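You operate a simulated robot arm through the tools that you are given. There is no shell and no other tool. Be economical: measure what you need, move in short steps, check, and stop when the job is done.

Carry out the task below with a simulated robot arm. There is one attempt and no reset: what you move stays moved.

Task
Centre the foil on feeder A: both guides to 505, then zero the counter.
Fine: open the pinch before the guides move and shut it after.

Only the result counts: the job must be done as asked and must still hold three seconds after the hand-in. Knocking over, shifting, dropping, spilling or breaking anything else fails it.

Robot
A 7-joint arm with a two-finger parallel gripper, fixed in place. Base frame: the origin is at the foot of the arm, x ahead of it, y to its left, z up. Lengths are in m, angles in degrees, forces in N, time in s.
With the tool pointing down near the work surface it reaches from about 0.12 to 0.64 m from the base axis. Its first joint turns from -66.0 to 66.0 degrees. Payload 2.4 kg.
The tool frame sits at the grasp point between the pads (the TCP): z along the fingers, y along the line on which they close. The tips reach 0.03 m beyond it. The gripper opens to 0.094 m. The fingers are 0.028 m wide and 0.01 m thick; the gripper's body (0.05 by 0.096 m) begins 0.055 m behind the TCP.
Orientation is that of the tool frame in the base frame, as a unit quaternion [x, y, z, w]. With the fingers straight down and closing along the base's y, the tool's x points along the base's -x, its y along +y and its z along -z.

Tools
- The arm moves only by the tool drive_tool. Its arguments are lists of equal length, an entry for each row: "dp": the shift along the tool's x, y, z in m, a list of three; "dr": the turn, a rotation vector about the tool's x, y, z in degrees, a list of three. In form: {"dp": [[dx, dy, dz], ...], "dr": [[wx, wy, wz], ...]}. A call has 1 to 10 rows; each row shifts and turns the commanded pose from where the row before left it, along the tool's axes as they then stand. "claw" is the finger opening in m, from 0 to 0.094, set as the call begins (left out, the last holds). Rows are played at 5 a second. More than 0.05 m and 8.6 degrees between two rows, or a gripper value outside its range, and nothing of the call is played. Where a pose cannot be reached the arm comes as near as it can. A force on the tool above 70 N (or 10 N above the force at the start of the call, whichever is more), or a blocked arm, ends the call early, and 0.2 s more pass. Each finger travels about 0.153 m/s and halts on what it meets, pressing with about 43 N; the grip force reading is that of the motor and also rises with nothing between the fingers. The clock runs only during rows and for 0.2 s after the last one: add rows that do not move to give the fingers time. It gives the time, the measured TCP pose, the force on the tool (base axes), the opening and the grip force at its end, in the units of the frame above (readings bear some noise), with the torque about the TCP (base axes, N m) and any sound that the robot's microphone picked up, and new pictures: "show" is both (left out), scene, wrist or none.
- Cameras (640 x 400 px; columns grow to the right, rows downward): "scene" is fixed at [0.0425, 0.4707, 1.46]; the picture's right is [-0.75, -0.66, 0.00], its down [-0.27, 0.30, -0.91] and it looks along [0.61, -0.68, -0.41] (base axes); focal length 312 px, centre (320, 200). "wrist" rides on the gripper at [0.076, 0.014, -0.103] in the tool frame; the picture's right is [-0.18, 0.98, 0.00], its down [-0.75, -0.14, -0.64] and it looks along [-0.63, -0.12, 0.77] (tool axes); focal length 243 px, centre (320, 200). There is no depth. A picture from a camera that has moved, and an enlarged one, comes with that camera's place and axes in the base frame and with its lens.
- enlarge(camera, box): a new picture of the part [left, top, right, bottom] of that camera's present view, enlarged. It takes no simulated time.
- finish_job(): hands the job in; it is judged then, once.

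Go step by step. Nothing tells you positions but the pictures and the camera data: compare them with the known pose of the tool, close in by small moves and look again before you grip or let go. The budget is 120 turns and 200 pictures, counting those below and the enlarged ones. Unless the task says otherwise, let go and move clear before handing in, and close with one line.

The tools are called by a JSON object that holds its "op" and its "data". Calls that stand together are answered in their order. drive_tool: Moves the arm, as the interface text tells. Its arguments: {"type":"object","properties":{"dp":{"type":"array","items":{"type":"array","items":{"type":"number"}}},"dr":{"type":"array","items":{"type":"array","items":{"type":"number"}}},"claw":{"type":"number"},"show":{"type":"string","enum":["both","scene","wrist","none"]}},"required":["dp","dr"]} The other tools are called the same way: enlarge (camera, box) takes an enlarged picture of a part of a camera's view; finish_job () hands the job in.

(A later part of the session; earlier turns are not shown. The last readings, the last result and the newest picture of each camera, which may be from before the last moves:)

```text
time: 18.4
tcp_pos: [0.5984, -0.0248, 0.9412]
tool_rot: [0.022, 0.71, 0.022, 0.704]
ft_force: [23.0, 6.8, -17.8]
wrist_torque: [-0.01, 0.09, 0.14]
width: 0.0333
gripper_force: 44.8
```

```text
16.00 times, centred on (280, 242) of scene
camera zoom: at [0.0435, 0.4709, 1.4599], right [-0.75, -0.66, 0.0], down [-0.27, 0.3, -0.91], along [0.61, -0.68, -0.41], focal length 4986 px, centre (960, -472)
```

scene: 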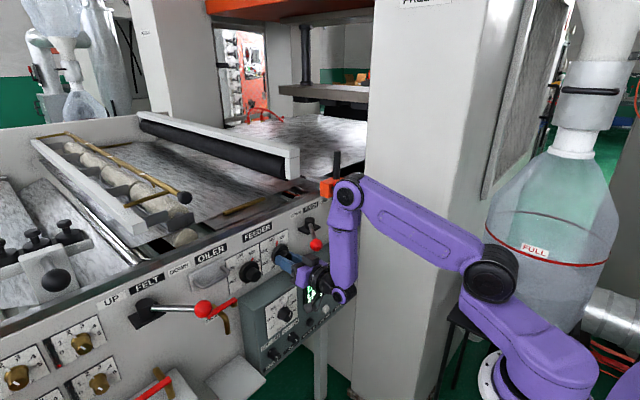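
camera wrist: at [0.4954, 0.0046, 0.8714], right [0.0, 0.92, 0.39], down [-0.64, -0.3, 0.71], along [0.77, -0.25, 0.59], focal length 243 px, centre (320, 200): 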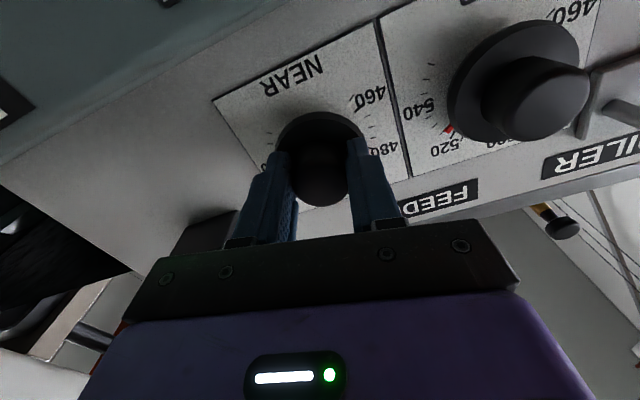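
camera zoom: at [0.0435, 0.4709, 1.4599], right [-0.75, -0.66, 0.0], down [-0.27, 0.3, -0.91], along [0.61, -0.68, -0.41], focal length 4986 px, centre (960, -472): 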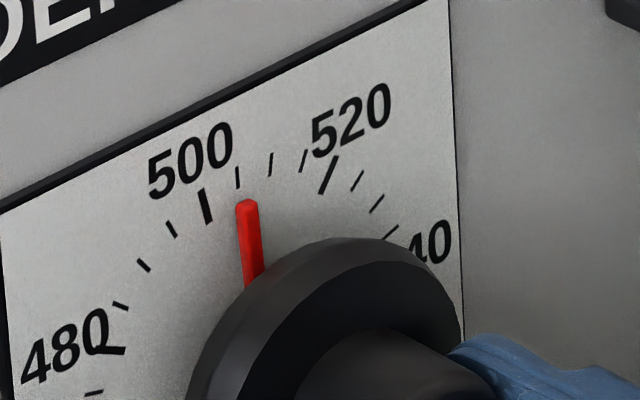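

Reads close to 504–505. I'll release, back straight out, and then check from the front.

{"op": "drive_tool", "data": {"dp": [[0, 0, 0], [0, 0, 0], [0, 0, -0.02], [0, 0, -0.03], [0, 0, -0.03], [0, 0, -0.03], [0, 0, 0]], "dr": [[0, 0, 0], [0, 0, 0], [0, 0, 0], [0, 0, 0], [0, 0, 0], [0, 0, 0], [0, 0, 0]], "claw": 0.07}}

{"op": "enlarge", "data": {"camera": "scene", "box": [264, 232, 296, 252]}}

{"op": "enlarge", "data": {"camera": "scene", "box": [234, 246, 266, 266]}}

{"op": "enlarge", "data": {"camera": "wrist", "box": [220, 0, 540, 200]}}

```text
time: 20.0
tcp_pos: [0.4882, -0.0257, 0.943]
tool_rot: [0.022, 0.708, 0.022, 0.705]
ft_force: [-0.4, 0.3, 0.5]
wrist_torque: [0.05, -0.01, -0.01]
width: 0.07
gripper_force: 0.1
camera wrist: at [0.3867, -0.0075, 0.8696], right [0.0, 0.97, 0.24], down [-0.64, -0.19, 0.75], along [0.77, -0.16, 0.62], focal length 243 px, centre (320, 200)
```

scene: 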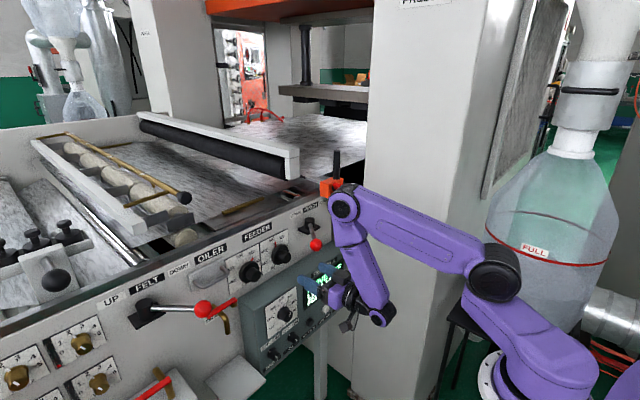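
wrist: 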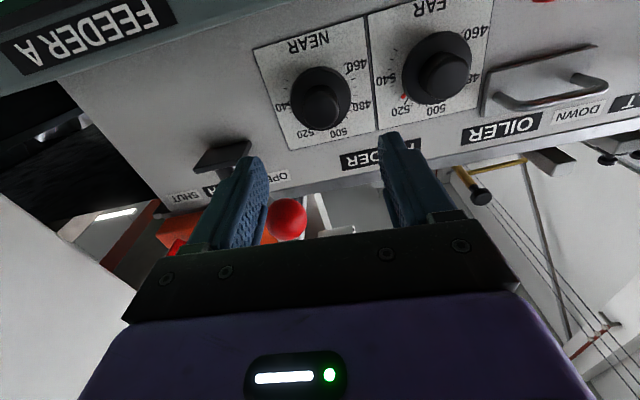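

```text
16.00 times, centred on (280, 242) of scene
camera zoom: at [0.0425, 0.4707, 1.46], right [-0.75, -0.66, 0.0], down [-0.27, 0.3, -0.91], along [0.61, -0.68, -0.41], focal length 4986 px, centre (960, -472)
```

zoom: 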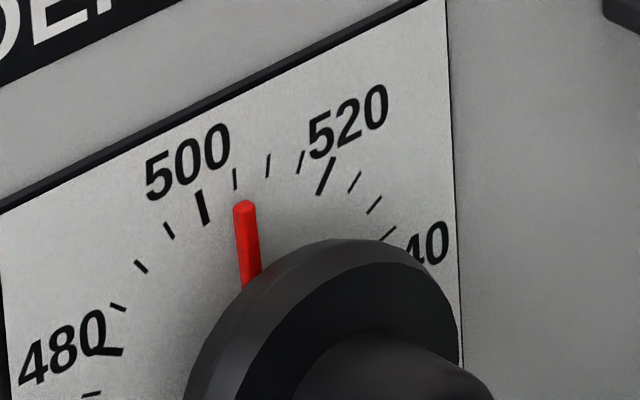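

```text
16.00 times, centred on (250, 256) of scene
camera zoom: at [0.0425, 0.4707, 1.46], right [-0.75, -0.66, 0.0], down [-0.27, 0.3, -0.91], along [0.61, -0.68, -0.41], focal length 4986 px, centre (1440, -696)
```

zoom: 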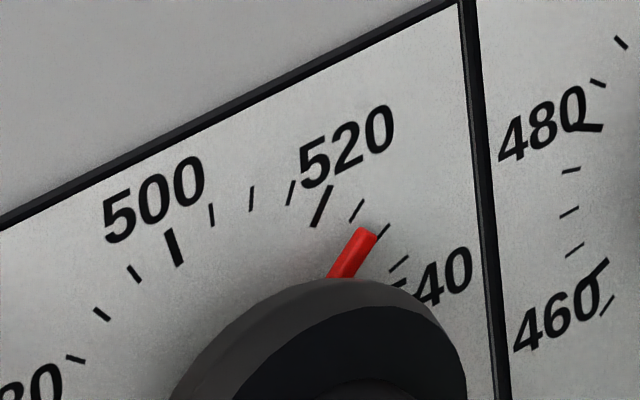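

```text
2.00 times, centred on (380, 100) of wrist
camera zoom: at [0.3867, -0.0075, 0.8696], right [0.0, 0.97, 0.24], down [-0.64, -0.19, 0.75], along [0.77, -0.16, 0.62], focal length 485 px, centre (200, 400)
```

zoom: 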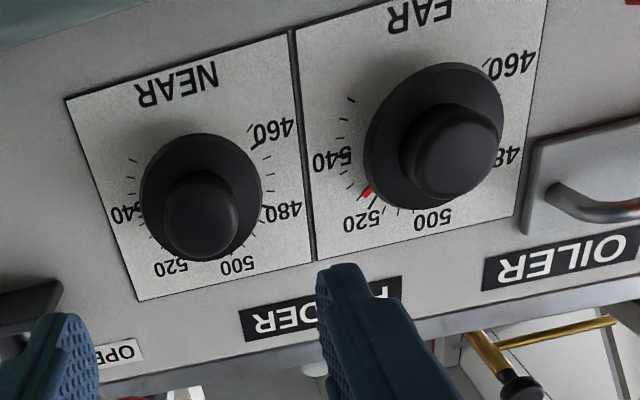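

FAR's axis is at y≈0.081, z≈0.941, and it reads about 528, needing about 60° counter-clockwise. I'll shift over and pre-roll clockwise.

{"op": "drive_tool", "data": {"dp": [[0.0029, 0.0354, 0], [0.0029, 0.0354, 0], [0.0029, 0.0354, 0], [0, 0, 0], [0, 0, 0], [0, 0, 0], [0, 0, 0], [0, 0, 0], [0, 0, 0], [0, 0, 0]], "dr": [[0, 0, 0], [0, 0, 0], [0, 0, 8], [0, 0, 8], [0, 0, 8], [0, 0, 8], [0, 0, 8], [0, 0, 8], [0, 0, 7], [0, 0, 0]]}}

```text
time: 22.2
tcp_pos: [0.4871, 0.082, 0.9417]
tool_rot: [0.347, 0.618, 0.346, 0.615]
ft_force: [-0.1, -0.8, -0.7]
wrist_torque: [-0.02, -0.02, 0.03]
width: 0.0699
gripper_force: 0.0
camera wrist: at [0.3844, 0.1524, 0.9157], right [0.0, 0.35, 0.93], down [-0.64, -0.72, 0.27], along [0.77, -0.6, 0.23], focal length 243 px, centre (320, 200)
```

scene: 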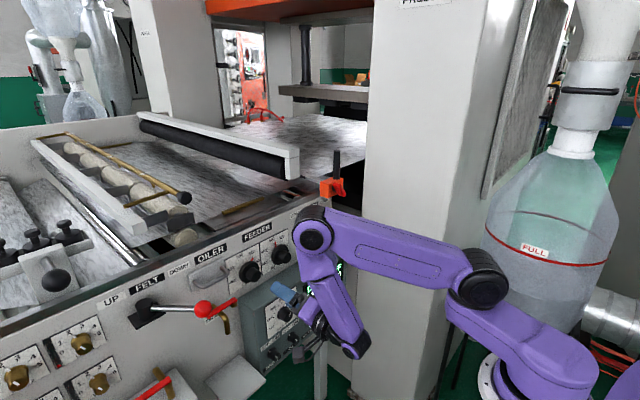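
wrist: 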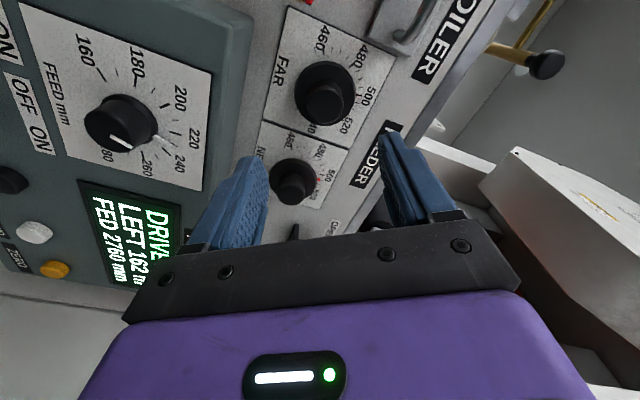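

Approximately centred. I'll advance most of the way.

{"op": "drive_tool", "data": {"dp": [[0, 0, 0.03], [0, 0, 0.03], [0, 0, 0.015], [0, 0, 0]], "dr": [[0, 0, 0], [0, 0, 0], [0, 0, 0], [0, 0, 0]]}}

{"op": "enlarge", "data": {"camera": "wrist", "box": [220, 50, 420, 175]}}

```text
time: 23.2
tcp_pos: [0.5656, 0.0818, 0.94]
tool_rot: [0.347, 0.619, 0.344, 0.615]
ft_force: [-0.9, 0.1, 0.2]
wrist_torque: [-0.02, 0.02, -0.01]
width: 0.0702
gripper_force: 0.0
camera wrist: at [0.4626, 0.1522, 0.9137], right [0.0, 0.36, 0.93], down [-0.64, -0.72, 0.28], along [0.77, -0.6, 0.23], focal length 243 px, centre (320, 200)
```

scene: 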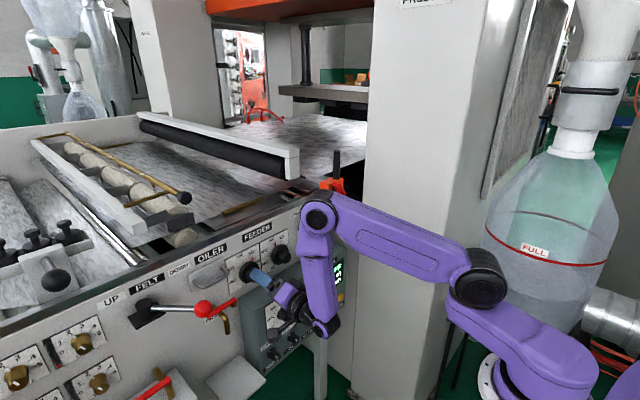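
wrist: 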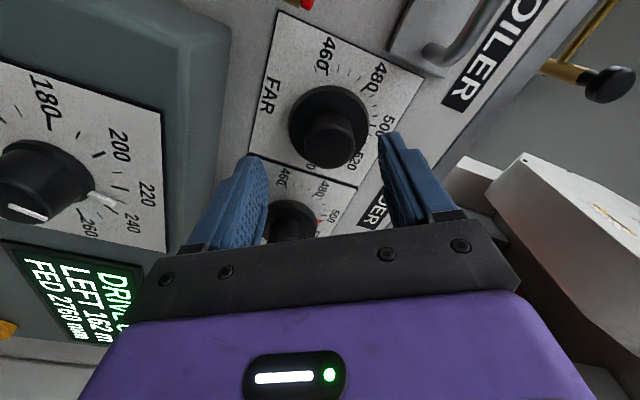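

```text
3.20 times, centred on (320, 112) of wrist
camera zoom: at [0.4626, 0.1522, 0.9137], right [0.0, 0.36, 0.93], down [-0.64, -0.72, 0.28], along [0.77, -0.6, 0.23], focal length 776 px, centre (320, 480)
```

zoom: 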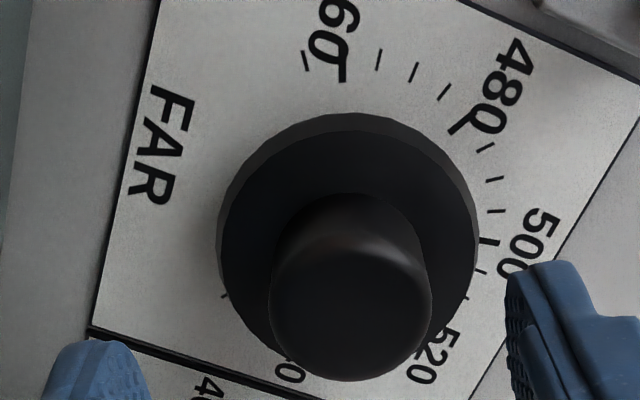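

The cap lies about 5 mm off toward the right finger, so I'll correct for that and then move in.

{"op": "drive_tool", "data": {"dp": [[0, 0.0055, 0], [0, 0, 0.016], [0, 0, 0.015], [0, 0, 0]], "dr": [[0, 0, 0], [0, 0, 0], [0, 0, 0], [0, 0, 0]]}}

{"op": "enlarge", "data": {"camera": "scene", "box": [220, 230, 300, 280]}}

```text
time: 24.2
tcp_pos: [0.5941, 0.0849, 0.9457]
tool_rot: [0.347, 0.618, 0.344, 0.616]
ft_force: [-0.5, 0.3, -0.3]
wrist_torque: [-0.01, -0.03, -0.01]
width: 0.0701
gripper_force: 0.0
camera wrist: at [0.4917, 0.156, 0.9194], right [0.0, 0.36, 0.93], down [-0.64, -0.72, 0.28], along [0.77, -0.6, 0.23], focal length 243 px, centre (320, 200)
```

scene: 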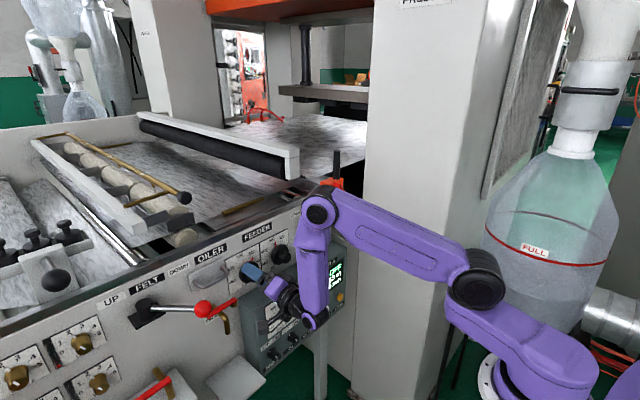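
wrist: 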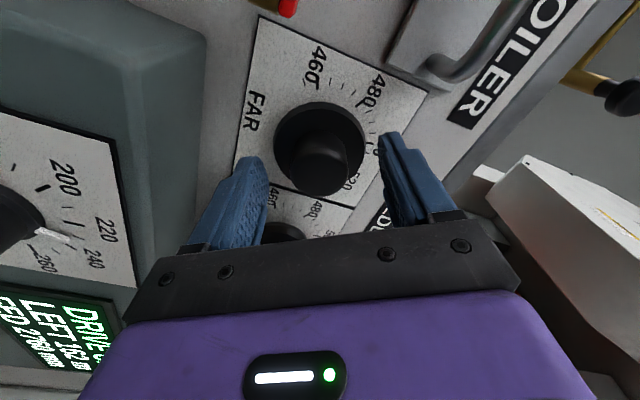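

```text
8.00 times, centred on (260, 255) of scene
camera zoom: at [0.0425, 0.4707, 1.46], right [-0.75, -0.66, 0.0], down [-0.27, 0.3, -0.91], along [0.61, -0.68, -0.41], focal length 2493 px, centre (800, -240)
```

zoom: 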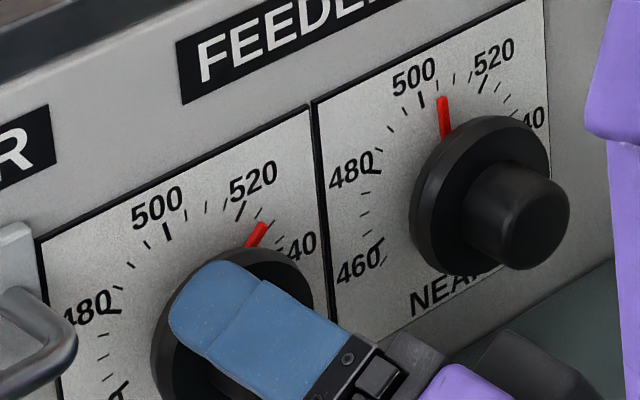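

{"op": "enlarge", "data": {"camera": "wrist", "box": [260, 90, 388, 210]}}

```text
3.33 times, centred on (324, 150) of wrist
camera zoom: at [0.4917, 0.156, 0.9194], right [0.0, 0.36, 0.93], down [-0.64, -0.72, 0.28], along [0.77, -0.6, 0.23], focal length 809 px, centre (307, 367)
```

zoom: 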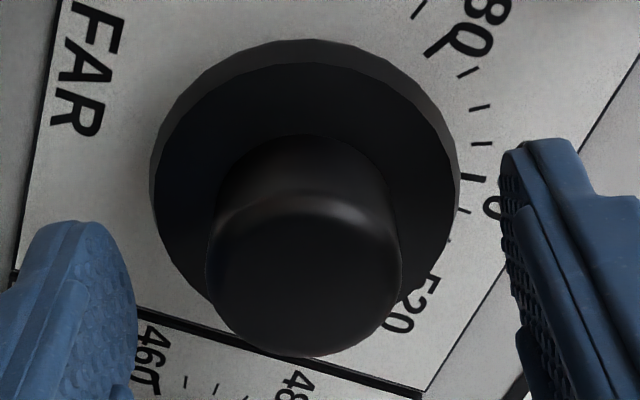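

The cap is centred within 2 mm, with its front at x≈0.609. I'll advance 5 mm and close.

{"op": "drive_tool", "data": {"dp": [[0, 0, 0.006], [0, 0, 0]], "dr": [[0, 0, 0], [0, 0, 0]], "show": "none"}}

{"op": "drive_tool", "data": {"dp": [[0, 0, 0], [0, 0, 0], [0, 0, 0]], "dr": [[0, 0, 0], [0, 0, 0], [0, 0, 0]], "claw": 0.025}}

{"op": "enlarge", "data": {"camera": "scene", "box": [234, 246, 266, 266]}}

```text
time: 24.8
tcp_pos: [0.6006, 0.0853, 0.9455]
tool_rot: [0.345, 0.619, 0.345, 0.616]
ft_force: [0.4, 0.2, 0.2]
wrist_torque: [0.02, -0.01, 0.01]
width: 0.0696
gripper_force: 0.0
```

```text
time: 25.6
tcp_pos: [0.5985, 0.0862, 0.9457]
tool_rot: [0.345, 0.619, 0.344, 0.616]
ft_force: [-31.9, -0.7, 5.6]
wrist_torque: [-0.03, -0.32, 0.0]
width: 0.0341
gripper_force: 7.5
camera wrist: at [0.4958, 0.1556, 0.9193], right [0.0, 0.36, 0.93], down [-0.64, -0.72, 0.28], along [0.77, -0.6, 0.23], focal length 243 px, centre (320, 200)
```

scene: 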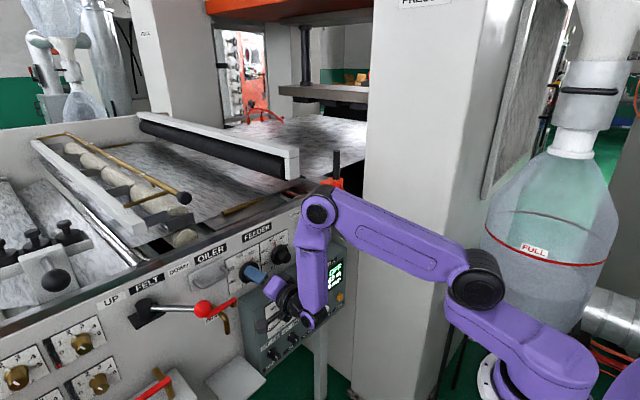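
wrist: 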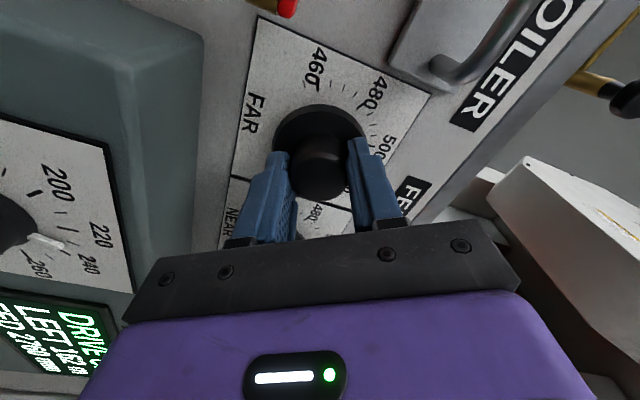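

```text
16.00 times, centred on (250, 256) of scene
camera zoom: at [0.0415, 0.4707, 1.46], right [-0.75, -0.66, 0.0], down [-0.27, 0.3, -0.91], along [0.61, -0.68, -0.41], focal length 4986 px, centre (1440, -696)
```

zoom: 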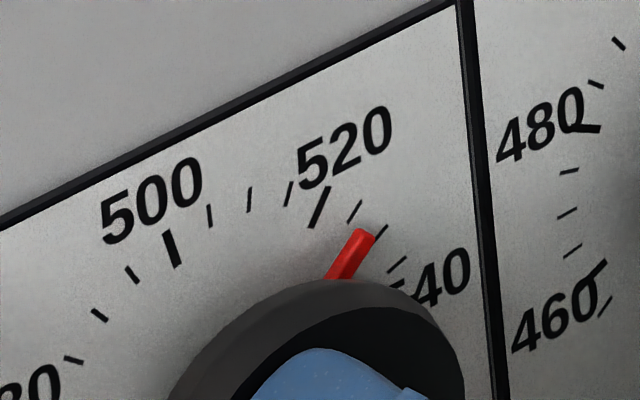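

I estimate 523–526 here. I'll grip firmly and turn about 46° counter-clockwise, then check.

{"op": "drive_tool", "data": {"dp": [[0, 0, -0.002], [0, 0, 0], [0, 0, 0], [0, 0, 0], [0, 0, 0], [0, 0, 0], [0, 0, 0], [0, 0, 0], [0, 0, 0]], "dr": [[0, 0, 0], [0, 0, 0], [0, 0, -7.7], [0, 0, -7.7], [0, 0, -7.7], [0, 0, -7.7], [0, 0, -7.7], [0, 0, -7.5], [0, 0, 0]], "claw": 0.02}}

{"op": "enlarge", "data": {"camera": "scene", "box": [234, 246, 266, 266]}}

```text
time: 27.6
tcp_pos: [0.5989, 0.0859, 0.9438]
tool_rot: [0.076, 0.704, 0.077, 0.702]
ft_force: [17.0, 3.6, 2.4]
wrist_torque: [-0.02, -1.12, -0.02]
width: 0.0334
gripper_force: 45.2
camera wrist: at [0.4955, 0.1136, 0.8752], right [0.0, 0.92, 0.39], down [-0.64, -0.3, 0.71], along [0.77, -0.25, 0.59], focal length 243 px, centre (320, 200)
```

scene: 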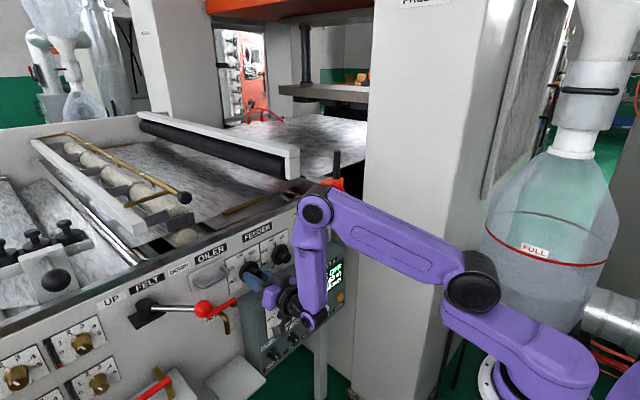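
wrist: 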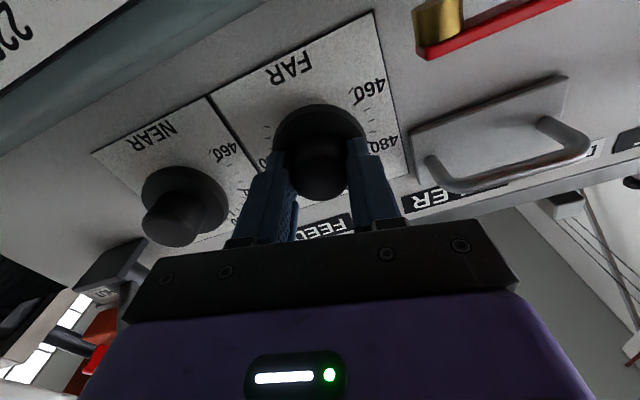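

```text
16.00 times, centred on (250, 256) of scene
camera zoom: at [0.0429, 0.4708, 1.4599], right [-0.75, -0.66, 0.0], down [-0.27, 0.3, -0.91], along [0.61, -0.68, -0.41], focal length 4986 px, centre (1440, -696)
```

zoom: 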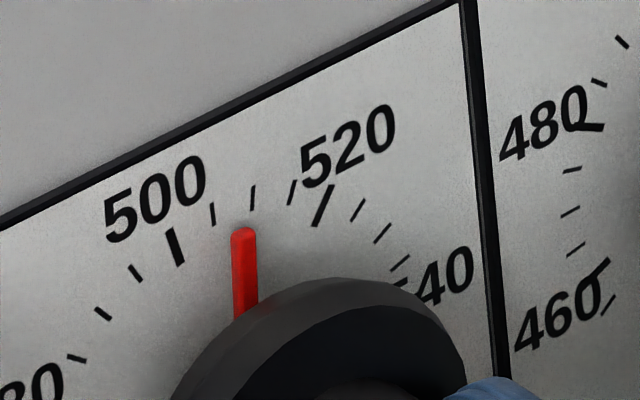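

From the tip motion I compute FAR at ≈506.6, so about 4.2° more is needed.

{"op": "drive_tool", "data": {"dp": [[0, 0, -0.001], [0, 0, 0]], "dr": [[0, 0, -4.2], [0, 0, 0]], "show": "none"}}

{"op": "enlarge", "data": {"camera": "scene", "box": [234, 246, 266, 266]}}

```text
time: 28.2
tcp_pos: [0.5981, 0.0849, 0.9445]
tool_rot: [0.051, 0.706, 0.05, 0.705]
ft_force: [32.1, 3.9, 1.4]
wrist_torque: [-0.03, 0.09, 0.09]
width: 0.0331
gripper_force: 45.1
```

```text
16.00 times, centred on (250, 256) of scene
camera zoom: at [0.0434, 0.4708, 1.4599], right [-0.75, -0.66, 0.0], down [-0.27, 0.3, -0.91], along [0.61, -0.68, -0.41], focal length 4986 px, centre (1440, -696)
```

zoom: 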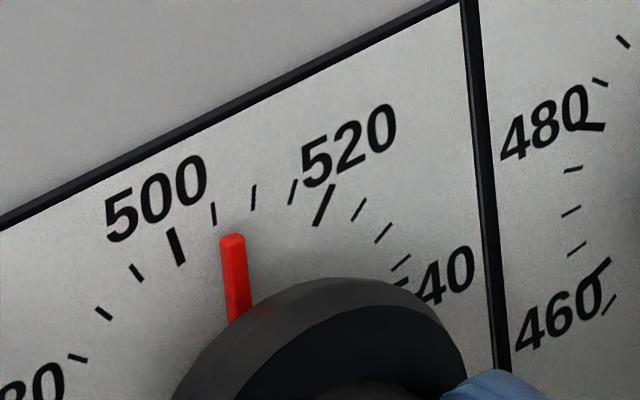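

The pointer now looks like NEAR's. I'll release and back out, then take a frontal view to verify both dials.

{"op": "drive_tool", "data": {"dp": [[0, 0, 0], [0, 0, 0], [0, 0, -0.02], [0, 0, -0.03], [0, 0, -0.03], [0, 0, -0.03], [0, 0, 0]], "dr": [[0, 0, 0], [0, 0, 0], [0, 0, 0], [0, 0, 0], [0, 0, 0], [0, 0, 0], [0, 0, -8.3]], "claw": 0.07, "show": "none"}}

{"op": "drive_tool", "data": {"dp": [[-0.01, -0.009, -0.006], [-0.0091, -0.009, -0.0073], [-0.008, -0.009, -0.0085], [-0.0068, -0.009, -0.0095], [-0.0054, -0.009, -0.0103], [-0.0039, -0.009, -0.0109], [0, 0, 0]], "dr": [[0, 7.88, 0], [0, 7.88, 0], [0, 7.88, 0], [0, 7.88, 0], [0, 7.88, 0], [0, 7.88, 0], [0, 0, 0]]}}

```text
time: 29.8
tcp_pos: [0.4854, 0.0843, 0.9454]
tool_rot: [0.0, 0.708, 0.0, 0.706]
ft_force: [-0.9, 0.3, -0.7]
wrist_torque: [-0.01, 0.0, -0.03]
width: 0.0701
gripper_force: 0.1
```

```text
time: 31.4
tcp_pos: [0.4532, 0.0296, 1.0061]
tool_rot: [0.0, 0.933, 0.001, 0.361]
ft_force: [-0.2, 0.6, 0.0]
wrist_torque: [0.0, 0.01, -0.02]
width: 0.07
gripper_force: 0.0
camera wrist: at [0.3269, 0.0419, 1.0312], right [0.14, 0.98, 0.12], down [0.12, -0.14, 0.98], along [0.98, -0.12, -0.14], focal length 243 px, centre (320, 200)
```

scene: 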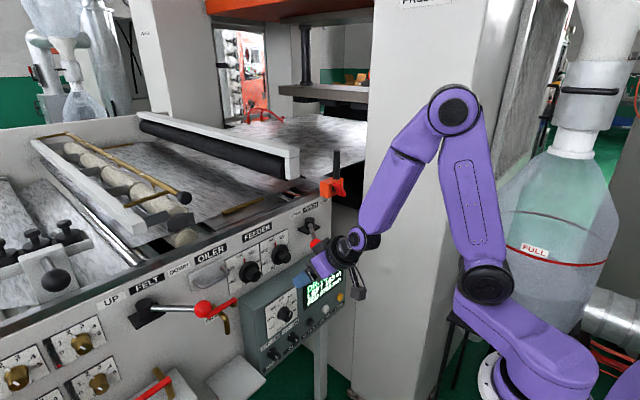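
wrist: 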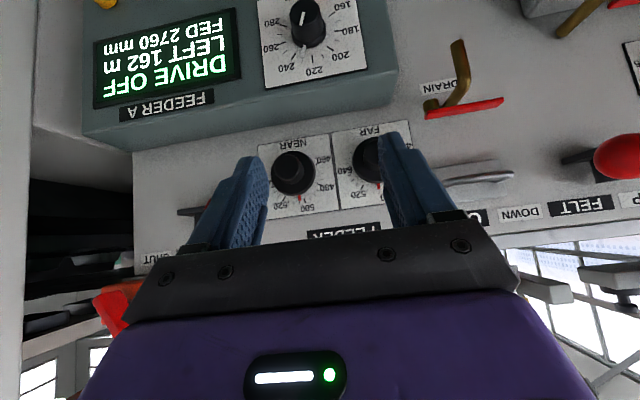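

Both dials are visible nearly head-on, so I'll zoom in on each.

{"op": "enlarge", "data": {"camera": "wrist", "box": [260, 150, 340, 215]}}

{"op": "enlarge", "data": {"camera": "wrist", "box": [330, 145, 410, 210]}}

```text
6.15 times, centred on (300, 182) of wrist
camera zoom: at [0.3269, 0.0419, 1.0312], right [0.14, 0.98, 0.12], down [0.12, -0.14, 0.98], along [0.98, -0.12, -0.14], focal length 1493 px, centre (443, 308)
```

zoom: 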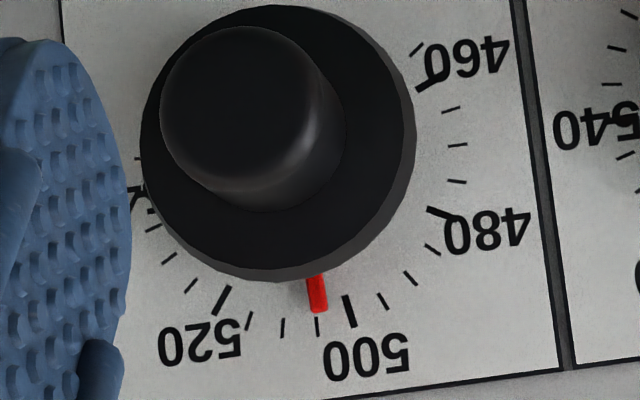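

```text
6.15 times, centred on (370, 178) of wrist
camera zoom: at [0.3269, 0.0419, 1.0312], right [0.14, 0.98, 0.12], down [0.12, -0.14, 0.98], along [0.98, -0.12, -0.14], focal length 1493 px, centre (12, 338)
```

zoom: 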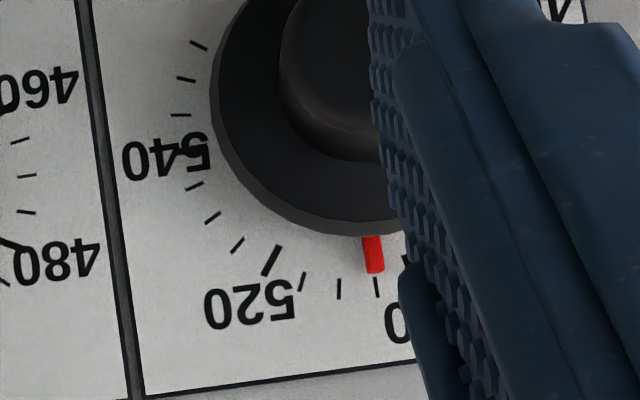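

NEAR reads about 503.7 and FAR about 505.3 by circle fit. FAR is good. I'll regrip NEAR and nudge it about 3.4° clockwise.

{"op": "drive_tool", "data": {"dp": [[0.0027, -0.0093, 0.0118], [0.0043, -0.0093, 0.0113], [0.0059, -0.0093, 0.0106], [0.0072, -0.0093, 0.0097], [0.0085, -0.0093, 0.0087], [0.0096, -0.0088, 0.0073], [0, 0, 0], [0, 0, 0]], "dr": [[0, -7.88, 0], [0, -7.88, 0], [0, -7.88, 0], [0, -7.88, 0], [0, -7.88, 0], [0, -7.88, 0], [0, 0, 8], [0, 0, 0]]}}

```text
time: 33.2
tcp_pos: [0.4869, -0.024, 0.9414]
tool_rot: [0.05, 0.706, 0.05, 0.704]
ft_force: [-0.1, 0.8, -0.2]
wrist_torque: [0.0, 0.01, 0.01]
width: 0.0701
gripper_force: 0.0
camera wrist: at [0.3838, -0.0017, 0.8702], right [0.0, 0.95, 0.32], down [-0.64, -0.25, 0.73], along [0.77, -0.21, 0.61], focal length 243 px, centre (320, 200)
```

scene: 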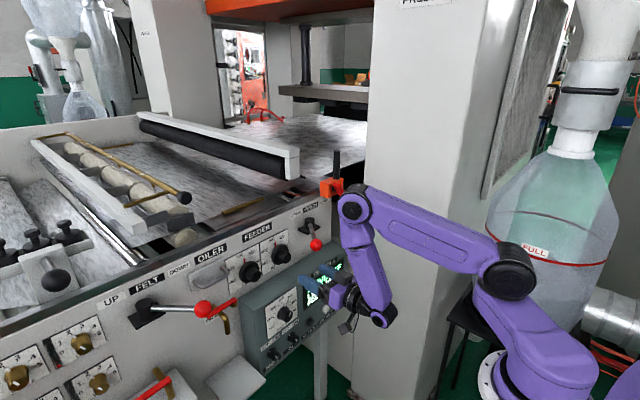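
wrist: 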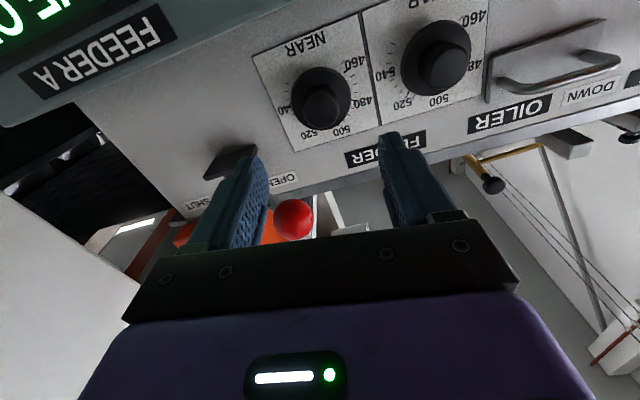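

Aligned again with NEAR. I'll advance to the cap.

{"op": "drive_tool", "data": {"dp": [[0, 0, 0.03], [0, 0, 0.03], [0, 0, 0.025], [0, 0, 0.014], [0, 0, 0.012], [0, 0, 0]], "dr": [[0, 0, 0], [0, 0, 0], [0, 0, 0], [0, 0, 0], [0, 0, 0], [0, 0, 0]], "show": "scene"}}

{"op": "enlarge", "data": {"camera": "wrist", "box": [240, 90, 400, 210]}}

```text
time: 34.6
tcp_pos: [0.5981, -0.0263, 0.9432]
tool_rot: [0.049, 0.707, 0.049, 0.704]
ft_force: [0.5, 0.4, 0.3]
wrist_torque: [0.04, -0.04, 0.0]
width: 0.0702
gripper_force: 0.2
```

scene: 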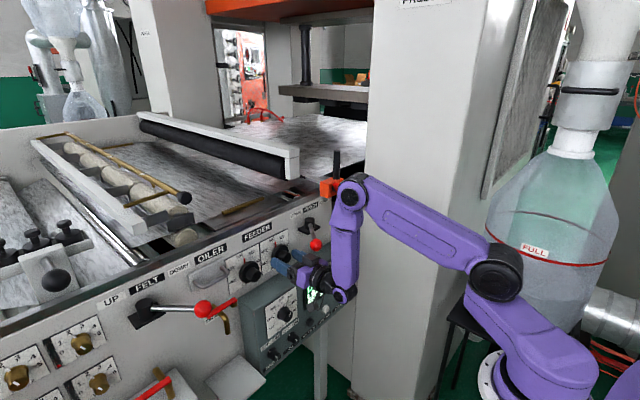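

```text
3.33 times, centred on (320, 150) of wrist
camera zoom: at [0.4935, -0.002, 0.8706], right [0.0, 0.95, 0.32], down [-0.64, -0.24, 0.73], along [0.77, -0.2, 0.61], focal length 809 px, centre (320, 367)
```

zoom: 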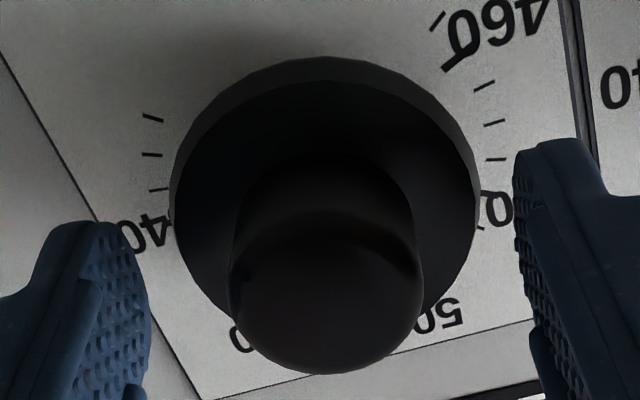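

Centred. I'll close and turn 3.5° clockwise.

{"op": "drive_tool", "data": {"dp": [[0, 0, 0], [0, 0, 0], [0, 0, 0], [0, 0, -0.002], [0, 0, 0]], "dr": [[0, 0, 0], [0, 0, 0], [0, 0, 0], [0, 0, 0], [0, 0, 0]], "claw": 0.02, "show": "none"}}

{"op": "enlarge", "data": {"camera": "scene", "box": [264, 232, 296, 252]}}

{"op": "drive_tool", "data": {"dp": [[0, 0, 0], [0, 0, 0]], "dr": [[0, 0, 3.5], [0, 0, 0]], "show": "none"}}

{"op": "enlarge", "data": {"camera": "scene", "box": [264, 232, 296, 252]}}

```text
time: 35.8
tcp_pos: [0.5959, -0.0253, 0.9429]
tool_rot: [0.049, 0.706, 0.049, 0.705]
ft_force: [31.6, 1.9, -4.8]
wrist_torque: [-0.06, 0.2, 0.09]
width: 0.0331
gripper_force: 45.0
```

```text
16.00 times, centred on (280, 242) of scene
camera zoom: at [0.0435, 0.4708, 1.4599], right [-0.75, -0.66, 0.0], down [-0.27, 0.3, -0.91], along [0.61, -0.68, -0.41], focal length 4986 px, centre (960, -472)
```

zoom: 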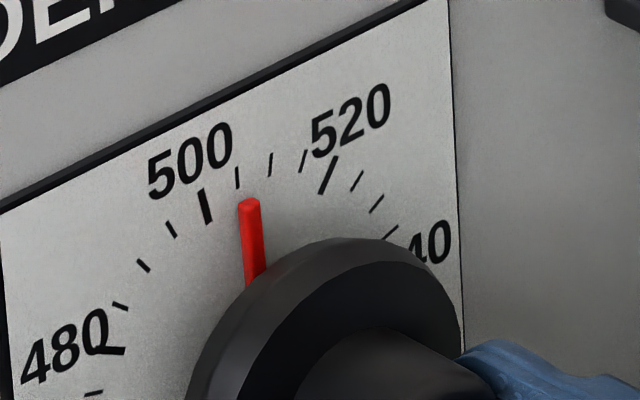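

```text
time: 36.4
tcp_pos: [0.5955, -0.0237, 0.942]
tool_rot: [0.068, 0.705, 0.072, 0.703]
ft_force: [25.7, 3.7, -3.8]
wrist_torque: [-0.01, -0.4, 0.06]
width: 0.0329
gripper_force: 45.1
```

```text
16.00 times, centred on (280, 242) of scene
camera zoom: at [0.0433, 0.4708, 1.4599], right [-0.75, -0.66, 0.0], down [-0.27, 0.3, -0.91], along [0.61, -0.68, -0.41], focal length 4986 px, centre (960, -472)
```

zoom: 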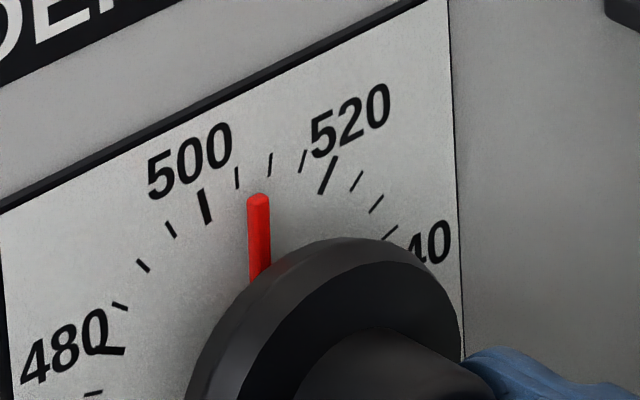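

The grip itself added a degree or so, and the pointer is slightly past (~505.7). I'll turn back 1.7°, check, and release.

{"op": "drive_tool", "data": {"dp": [[0, 0, 0], [0, 0, 0]], "dr": [[0, 0, -1.7], [0, 0, 0]], "show": "none"}}

{"op": "enlarge", "data": {"camera": "scene", "box": [264, 232, 296, 252]}}

```text
time: 37.0
tcp_pos: [0.5967, -0.0241, 0.9419]
tool_rot: [0.061, 0.706, 0.06, 0.703]
ft_force: [23.0, 6.0, -3.2]
wrist_torque: [0.03, -0.35, 0.1]
width: 0.0332
gripper_force: 45.3
```

```text
16.00 times, centred on (280, 242) of scene
camera zoom: at [0.0432, 0.4708, 1.4599], right [-0.75, -0.66, 0.0], down [-0.27, 0.3, -0.91], along [0.61, -0.68, -0.41], focal length 4986 px, centre (960, -472)
```

zoom: 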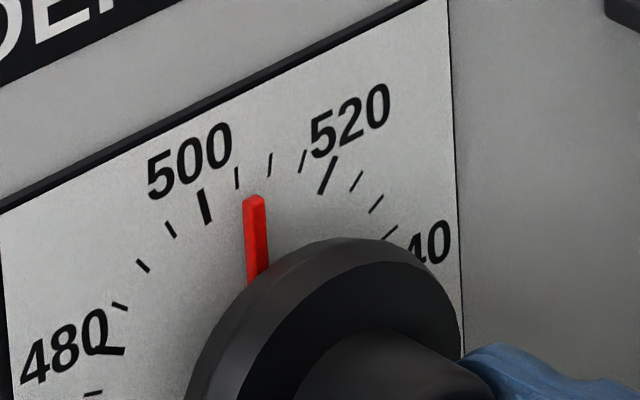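

That corresponds to ≈505. I'll release, back out, and go to the frontal view again.

{"op": "drive_tool", "data": {"dp": [[0, 0, 0], [0, 0, 0], [0, 0, -0.02], [0, 0, -0.03], [0, 0, -0.03], [0, 0, -0.03], [0, 0, 0], [0, 0, 0]], "dr": [[0, 0, 0], [0, 0, 0], [0, 0, 0], [0, 0, 0], [0, 0, 0], [0, 0, 0], [0, 0, -5], [0, 0, -4.8]], "claw": 0.07, "show": "none"}}

{"op": "drive_tool", "data": {"dp": [[-0.01, 0.009, -0.006], [-0.0091, 0.009, -0.0073], [-0.008, 0.009, -0.0085], [-0.0068, 0.009, -0.0095], [-0.0054, 0.009, -0.0103], [-0.0039, 0.008, -0.0109], [0, 0, 0]], "dr": [[0, 7.88, 0], [0, 7.88, 0], [0, 7.88, 0], [0, 7.88, 0], [0, 7.88, 0], [0, 7.88, 0], [0, 0, 0]]}}

{"op": "enlarge", "data": {"camera": "wrist", "box": [260, 150, 340, 215]}}

{"op": "enlarge", "data": {"camera": "scene", "box": [264, 232, 296, 252]}}

{"op": "enlarge", "data": {"camera": "scene", "box": [234, 246, 266, 266]}}

```text
time: 38.8
tcp_pos: [0.4851, -0.0239, 0.9422]
tool_rot: [0.0, 0.708, -0.001, 0.706]
ft_force: [0.6, -0.3, -0.3]
wrist_torque: [-0.02, -0.02, -0.04]
width: 0.0699
gripper_force: 0.1
```

```text
time: 40.4
tcp_pos: [0.4498, 0.0278, 1.0018]
tool_rot: [0.0, 0.932, 0.0, 0.362]
ft_force: [1.3, 0.3, -1.3]
wrist_torque: [0.0, -0.03, 0.05]
width: 0.0698
gripper_force: 0.0
camera wrist: at [0.3237, 0.0414, 1.027], right [0.14, 0.98, 0.12], down [0.12, -0.14, 0.98], along [0.98, -0.12, -0.14], focal length 243 px, centre (320, 200)
```

scene: 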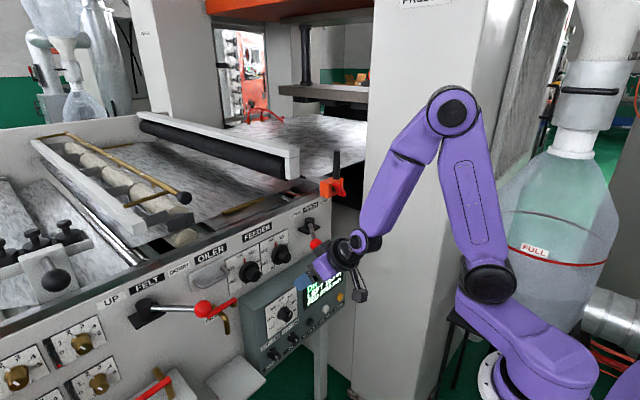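
wrist: 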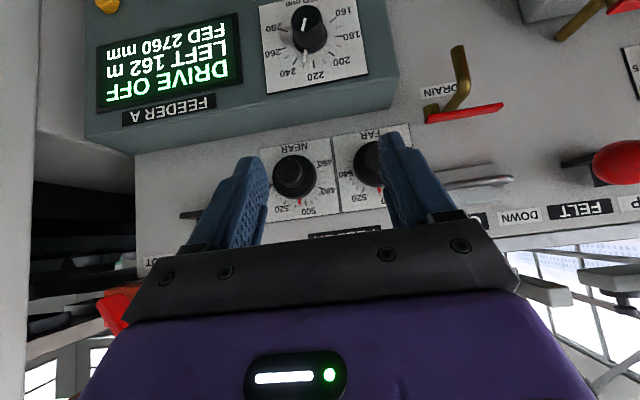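

```text
6.15 times, centred on (300, 182) of wrist
camera zoom: at [0.3237, 0.0414, 1.027], right [0.14, 0.98, 0.12], down [0.12, -0.14, 0.98], along [0.98, -0.12, -0.14], focal length 1493 px, centre (443, 308)
```

zoom: 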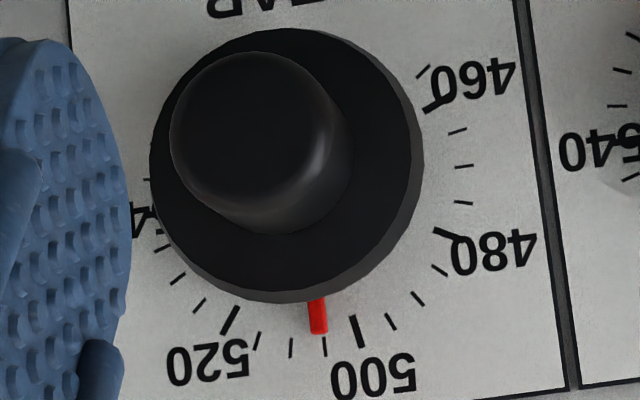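

```text
16.00 times, centred on (280, 242) of scene
camera zoom: at [0.0425, 0.4707, 1.46], right [-0.75, -0.66, 0.0], down [-0.27, 0.3, -0.91], along [0.61, -0.68, -0.41], focal length 4986 px, centre (960, -472)
```

zoom: 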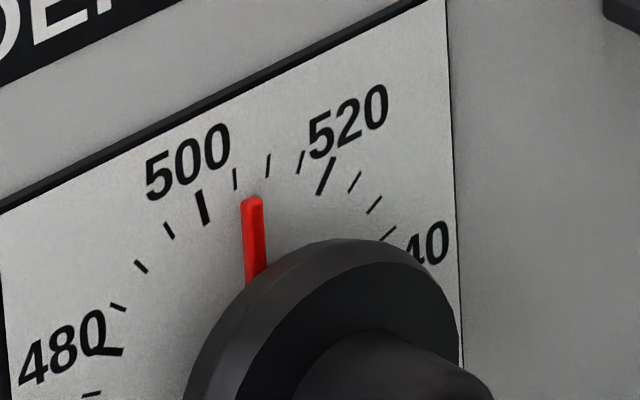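

```text
16.00 times, centred on (250, 256) of scene
camera zoom: at [0.0425, 0.4707, 1.46], right [-0.75, -0.66, 0.0], down [-0.27, 0.3, -0.91], along [0.61, -0.68, -0.41], focal length 4986 px, centre (1440, -696)
```

zoom: 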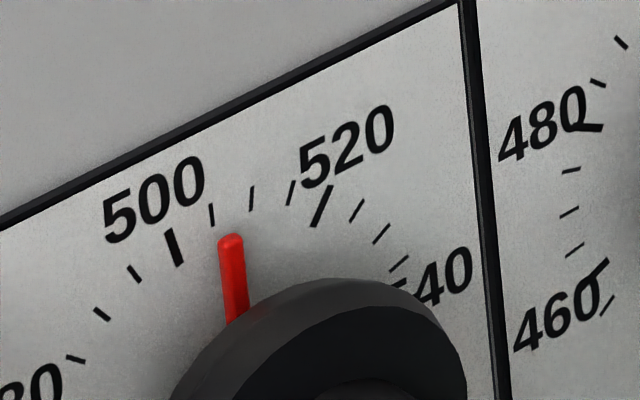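

Both dials read 505. Now I'll go back to the pinch lever to shut it, starting from above and in front of the ball.

{"op": "drive_tool", "data": {"dp": [[-0.0209, -0.02, -0.0034], [-0.0209, -0.04, -0.0034], [-0.0209, -0.04, -0.0034], [0, 0, 0]], "dr": [[0, 0, 0], [0, 0, 0], [0, 0, 0], [0, 0, 0]], "claw": 0.068}}

```text
time: 41.4
tcp_pos: [0.4874, -0.0732, 1.0516]
tool_rot: [0.0, 0.932, 0.0, 0.363]
ft_force: [-0.6, 0.0, -0.5]
wrist_torque: [0.01, 0.01, -0.02]
width: 0.0681
gripper_force: 0.0
camera wrist: at [0.3622, -0.0608, 1.077], right [0.14, 0.98, 0.12], down [0.12, -0.14, 0.98], along [0.98, -0.12, -0.14], focal length 243 px, centre (320, 200)
```

scene: 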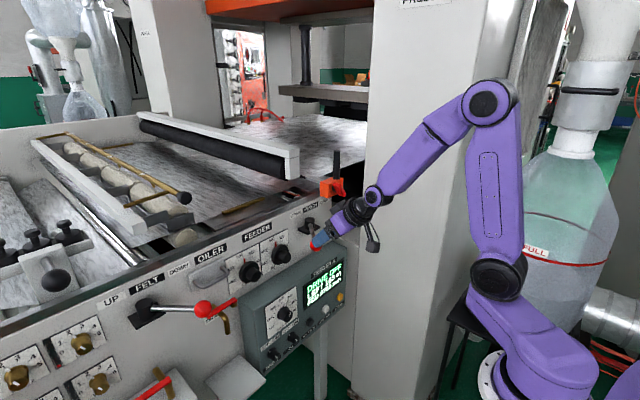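
wrist: 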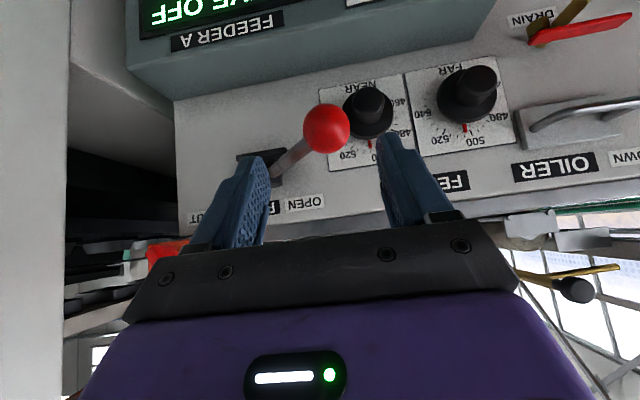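

The ball is centred between the fingers. I'll advance to straddle it.

{"op": "drive_tool", "data": {"dp": [[0, 0.002, 0.02], [0, 0, 0.02], [0, 0, 0.02], [0, 0, 0]], "dr": [[0, 0, 0], [0, 0, 0], [0, 0, 0], [0, 0, 0]]}}

```text
time: 42.4
tcp_pos: [0.5297, -0.0715, 1.008]
tool_rot: [0.0, 0.932, 0.0, 0.362]
ft_force: [-1.3, 0.4, -0.3]
wrist_torque: [-0.02, 0.0, 0.01]
width: 0.0677
gripper_force: 0.0
camera wrist: at [0.4042, -0.0586, 1.0342], right [0.14, 0.98, 0.12], down [0.12, -0.14, 0.98], along [0.98, -0.12, -0.14], focal length 243 px, centre (320, 200)
```

scene: 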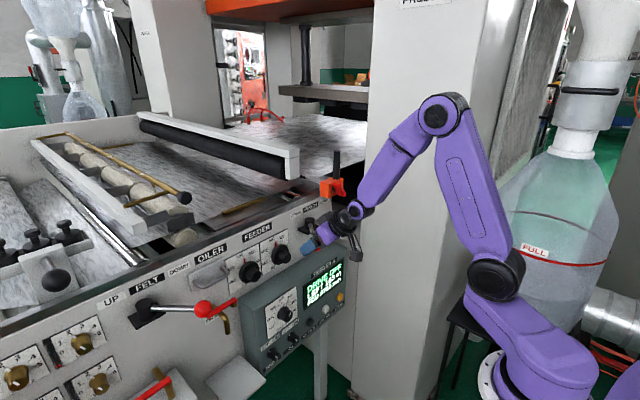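
wrist: 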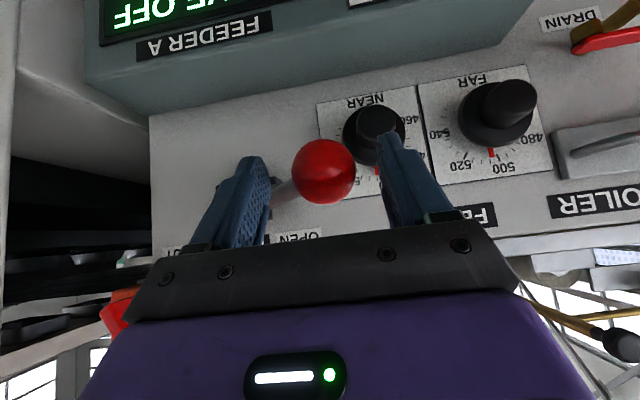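

Straddled. I'll sweep right along the arc to mid-throw.

{"op": "drive_tool", "data": {"dp": [[0.003, -0.018, -0.0027], [0.003, -0.018, -0.0027], [0.007, -0.0205, -0.0064], [0.0044, -0.022, -0.0041], [0.0015, -0.023, -0.0014], [-0.0015, -0.023, 0.0014]], "dr": [[0, 0, 0], [0, 0, 0], [0, 0, 0], [0, 0, 0], [0, 0, 0], [0, 0, 0]]}}

```text
time: 43.8
tcp_pos: [0.5043, -0.1975, 1.0085]
tool_rot: [0.003, 0.932, 0.0, 0.362]
ft_force: [3.8, -9.8, -0.2]
wrist_torque: [-0.11, -0.02, 0.0]
width: 0.0736
gripper_force: 5.4
camera wrist: at [0.3797, -0.1844, 1.0332], right [0.14, 0.98, 0.13], down [0.12, -0.14, 0.98], along [0.98, -0.12, -0.14], focal length 243 px, centre (320, 200)
```

scene: 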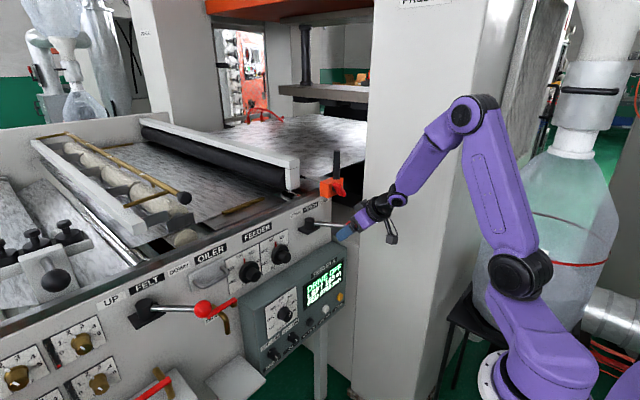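
wrist: 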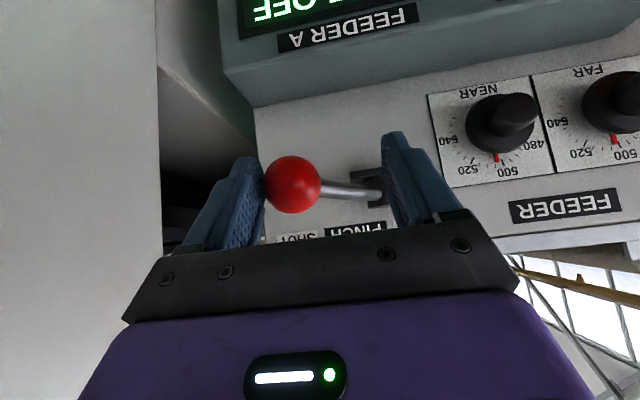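

The lever has gone past centre toward SHUT. I continue to its end stop.

{"op": "drive_tool", "data": {"dp": [[-0.0044, -0.022, 0.0041], [-0.007, -0.0205, 0.0064], [-0.0085, -0.0165, 0.0078]], "dr": [[0, 0, 0], [0, 0, 0], [0, 0, 0]]}}

```text
time: 44.6
tcp_pos: [0.5301, -0.2482, 1.0038]
tool_rot: [-0.007, 0.935, 0.004, 0.356]
ft_force: [-21.8, 17.2, -11.2]
wrist_torque: [-0.11, 0.19, 1.45]
width: 0.0784
gripper_force: 9.3
camera wrist: at [0.4042, -0.2382, 1.0307], right [0.12, 0.98, 0.12], down [0.14, -0.14, 0.98], along [0.98, -0.1, -0.15], focal length 243 px, centre (320, 200)
```

scene: 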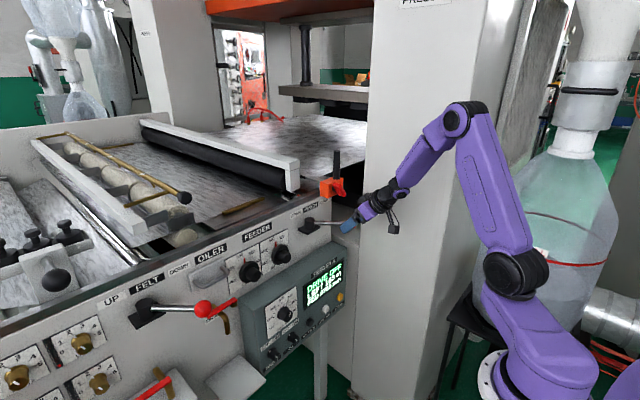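
wrist: 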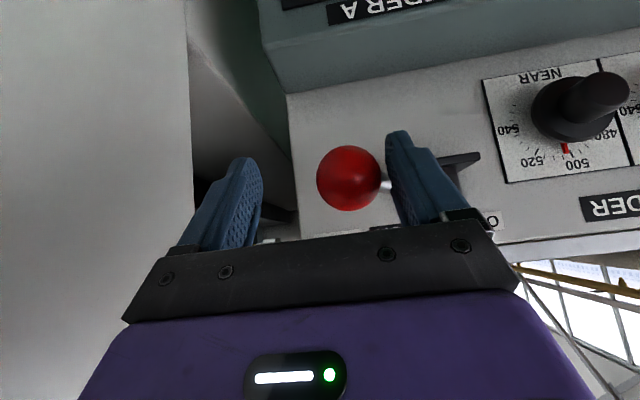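

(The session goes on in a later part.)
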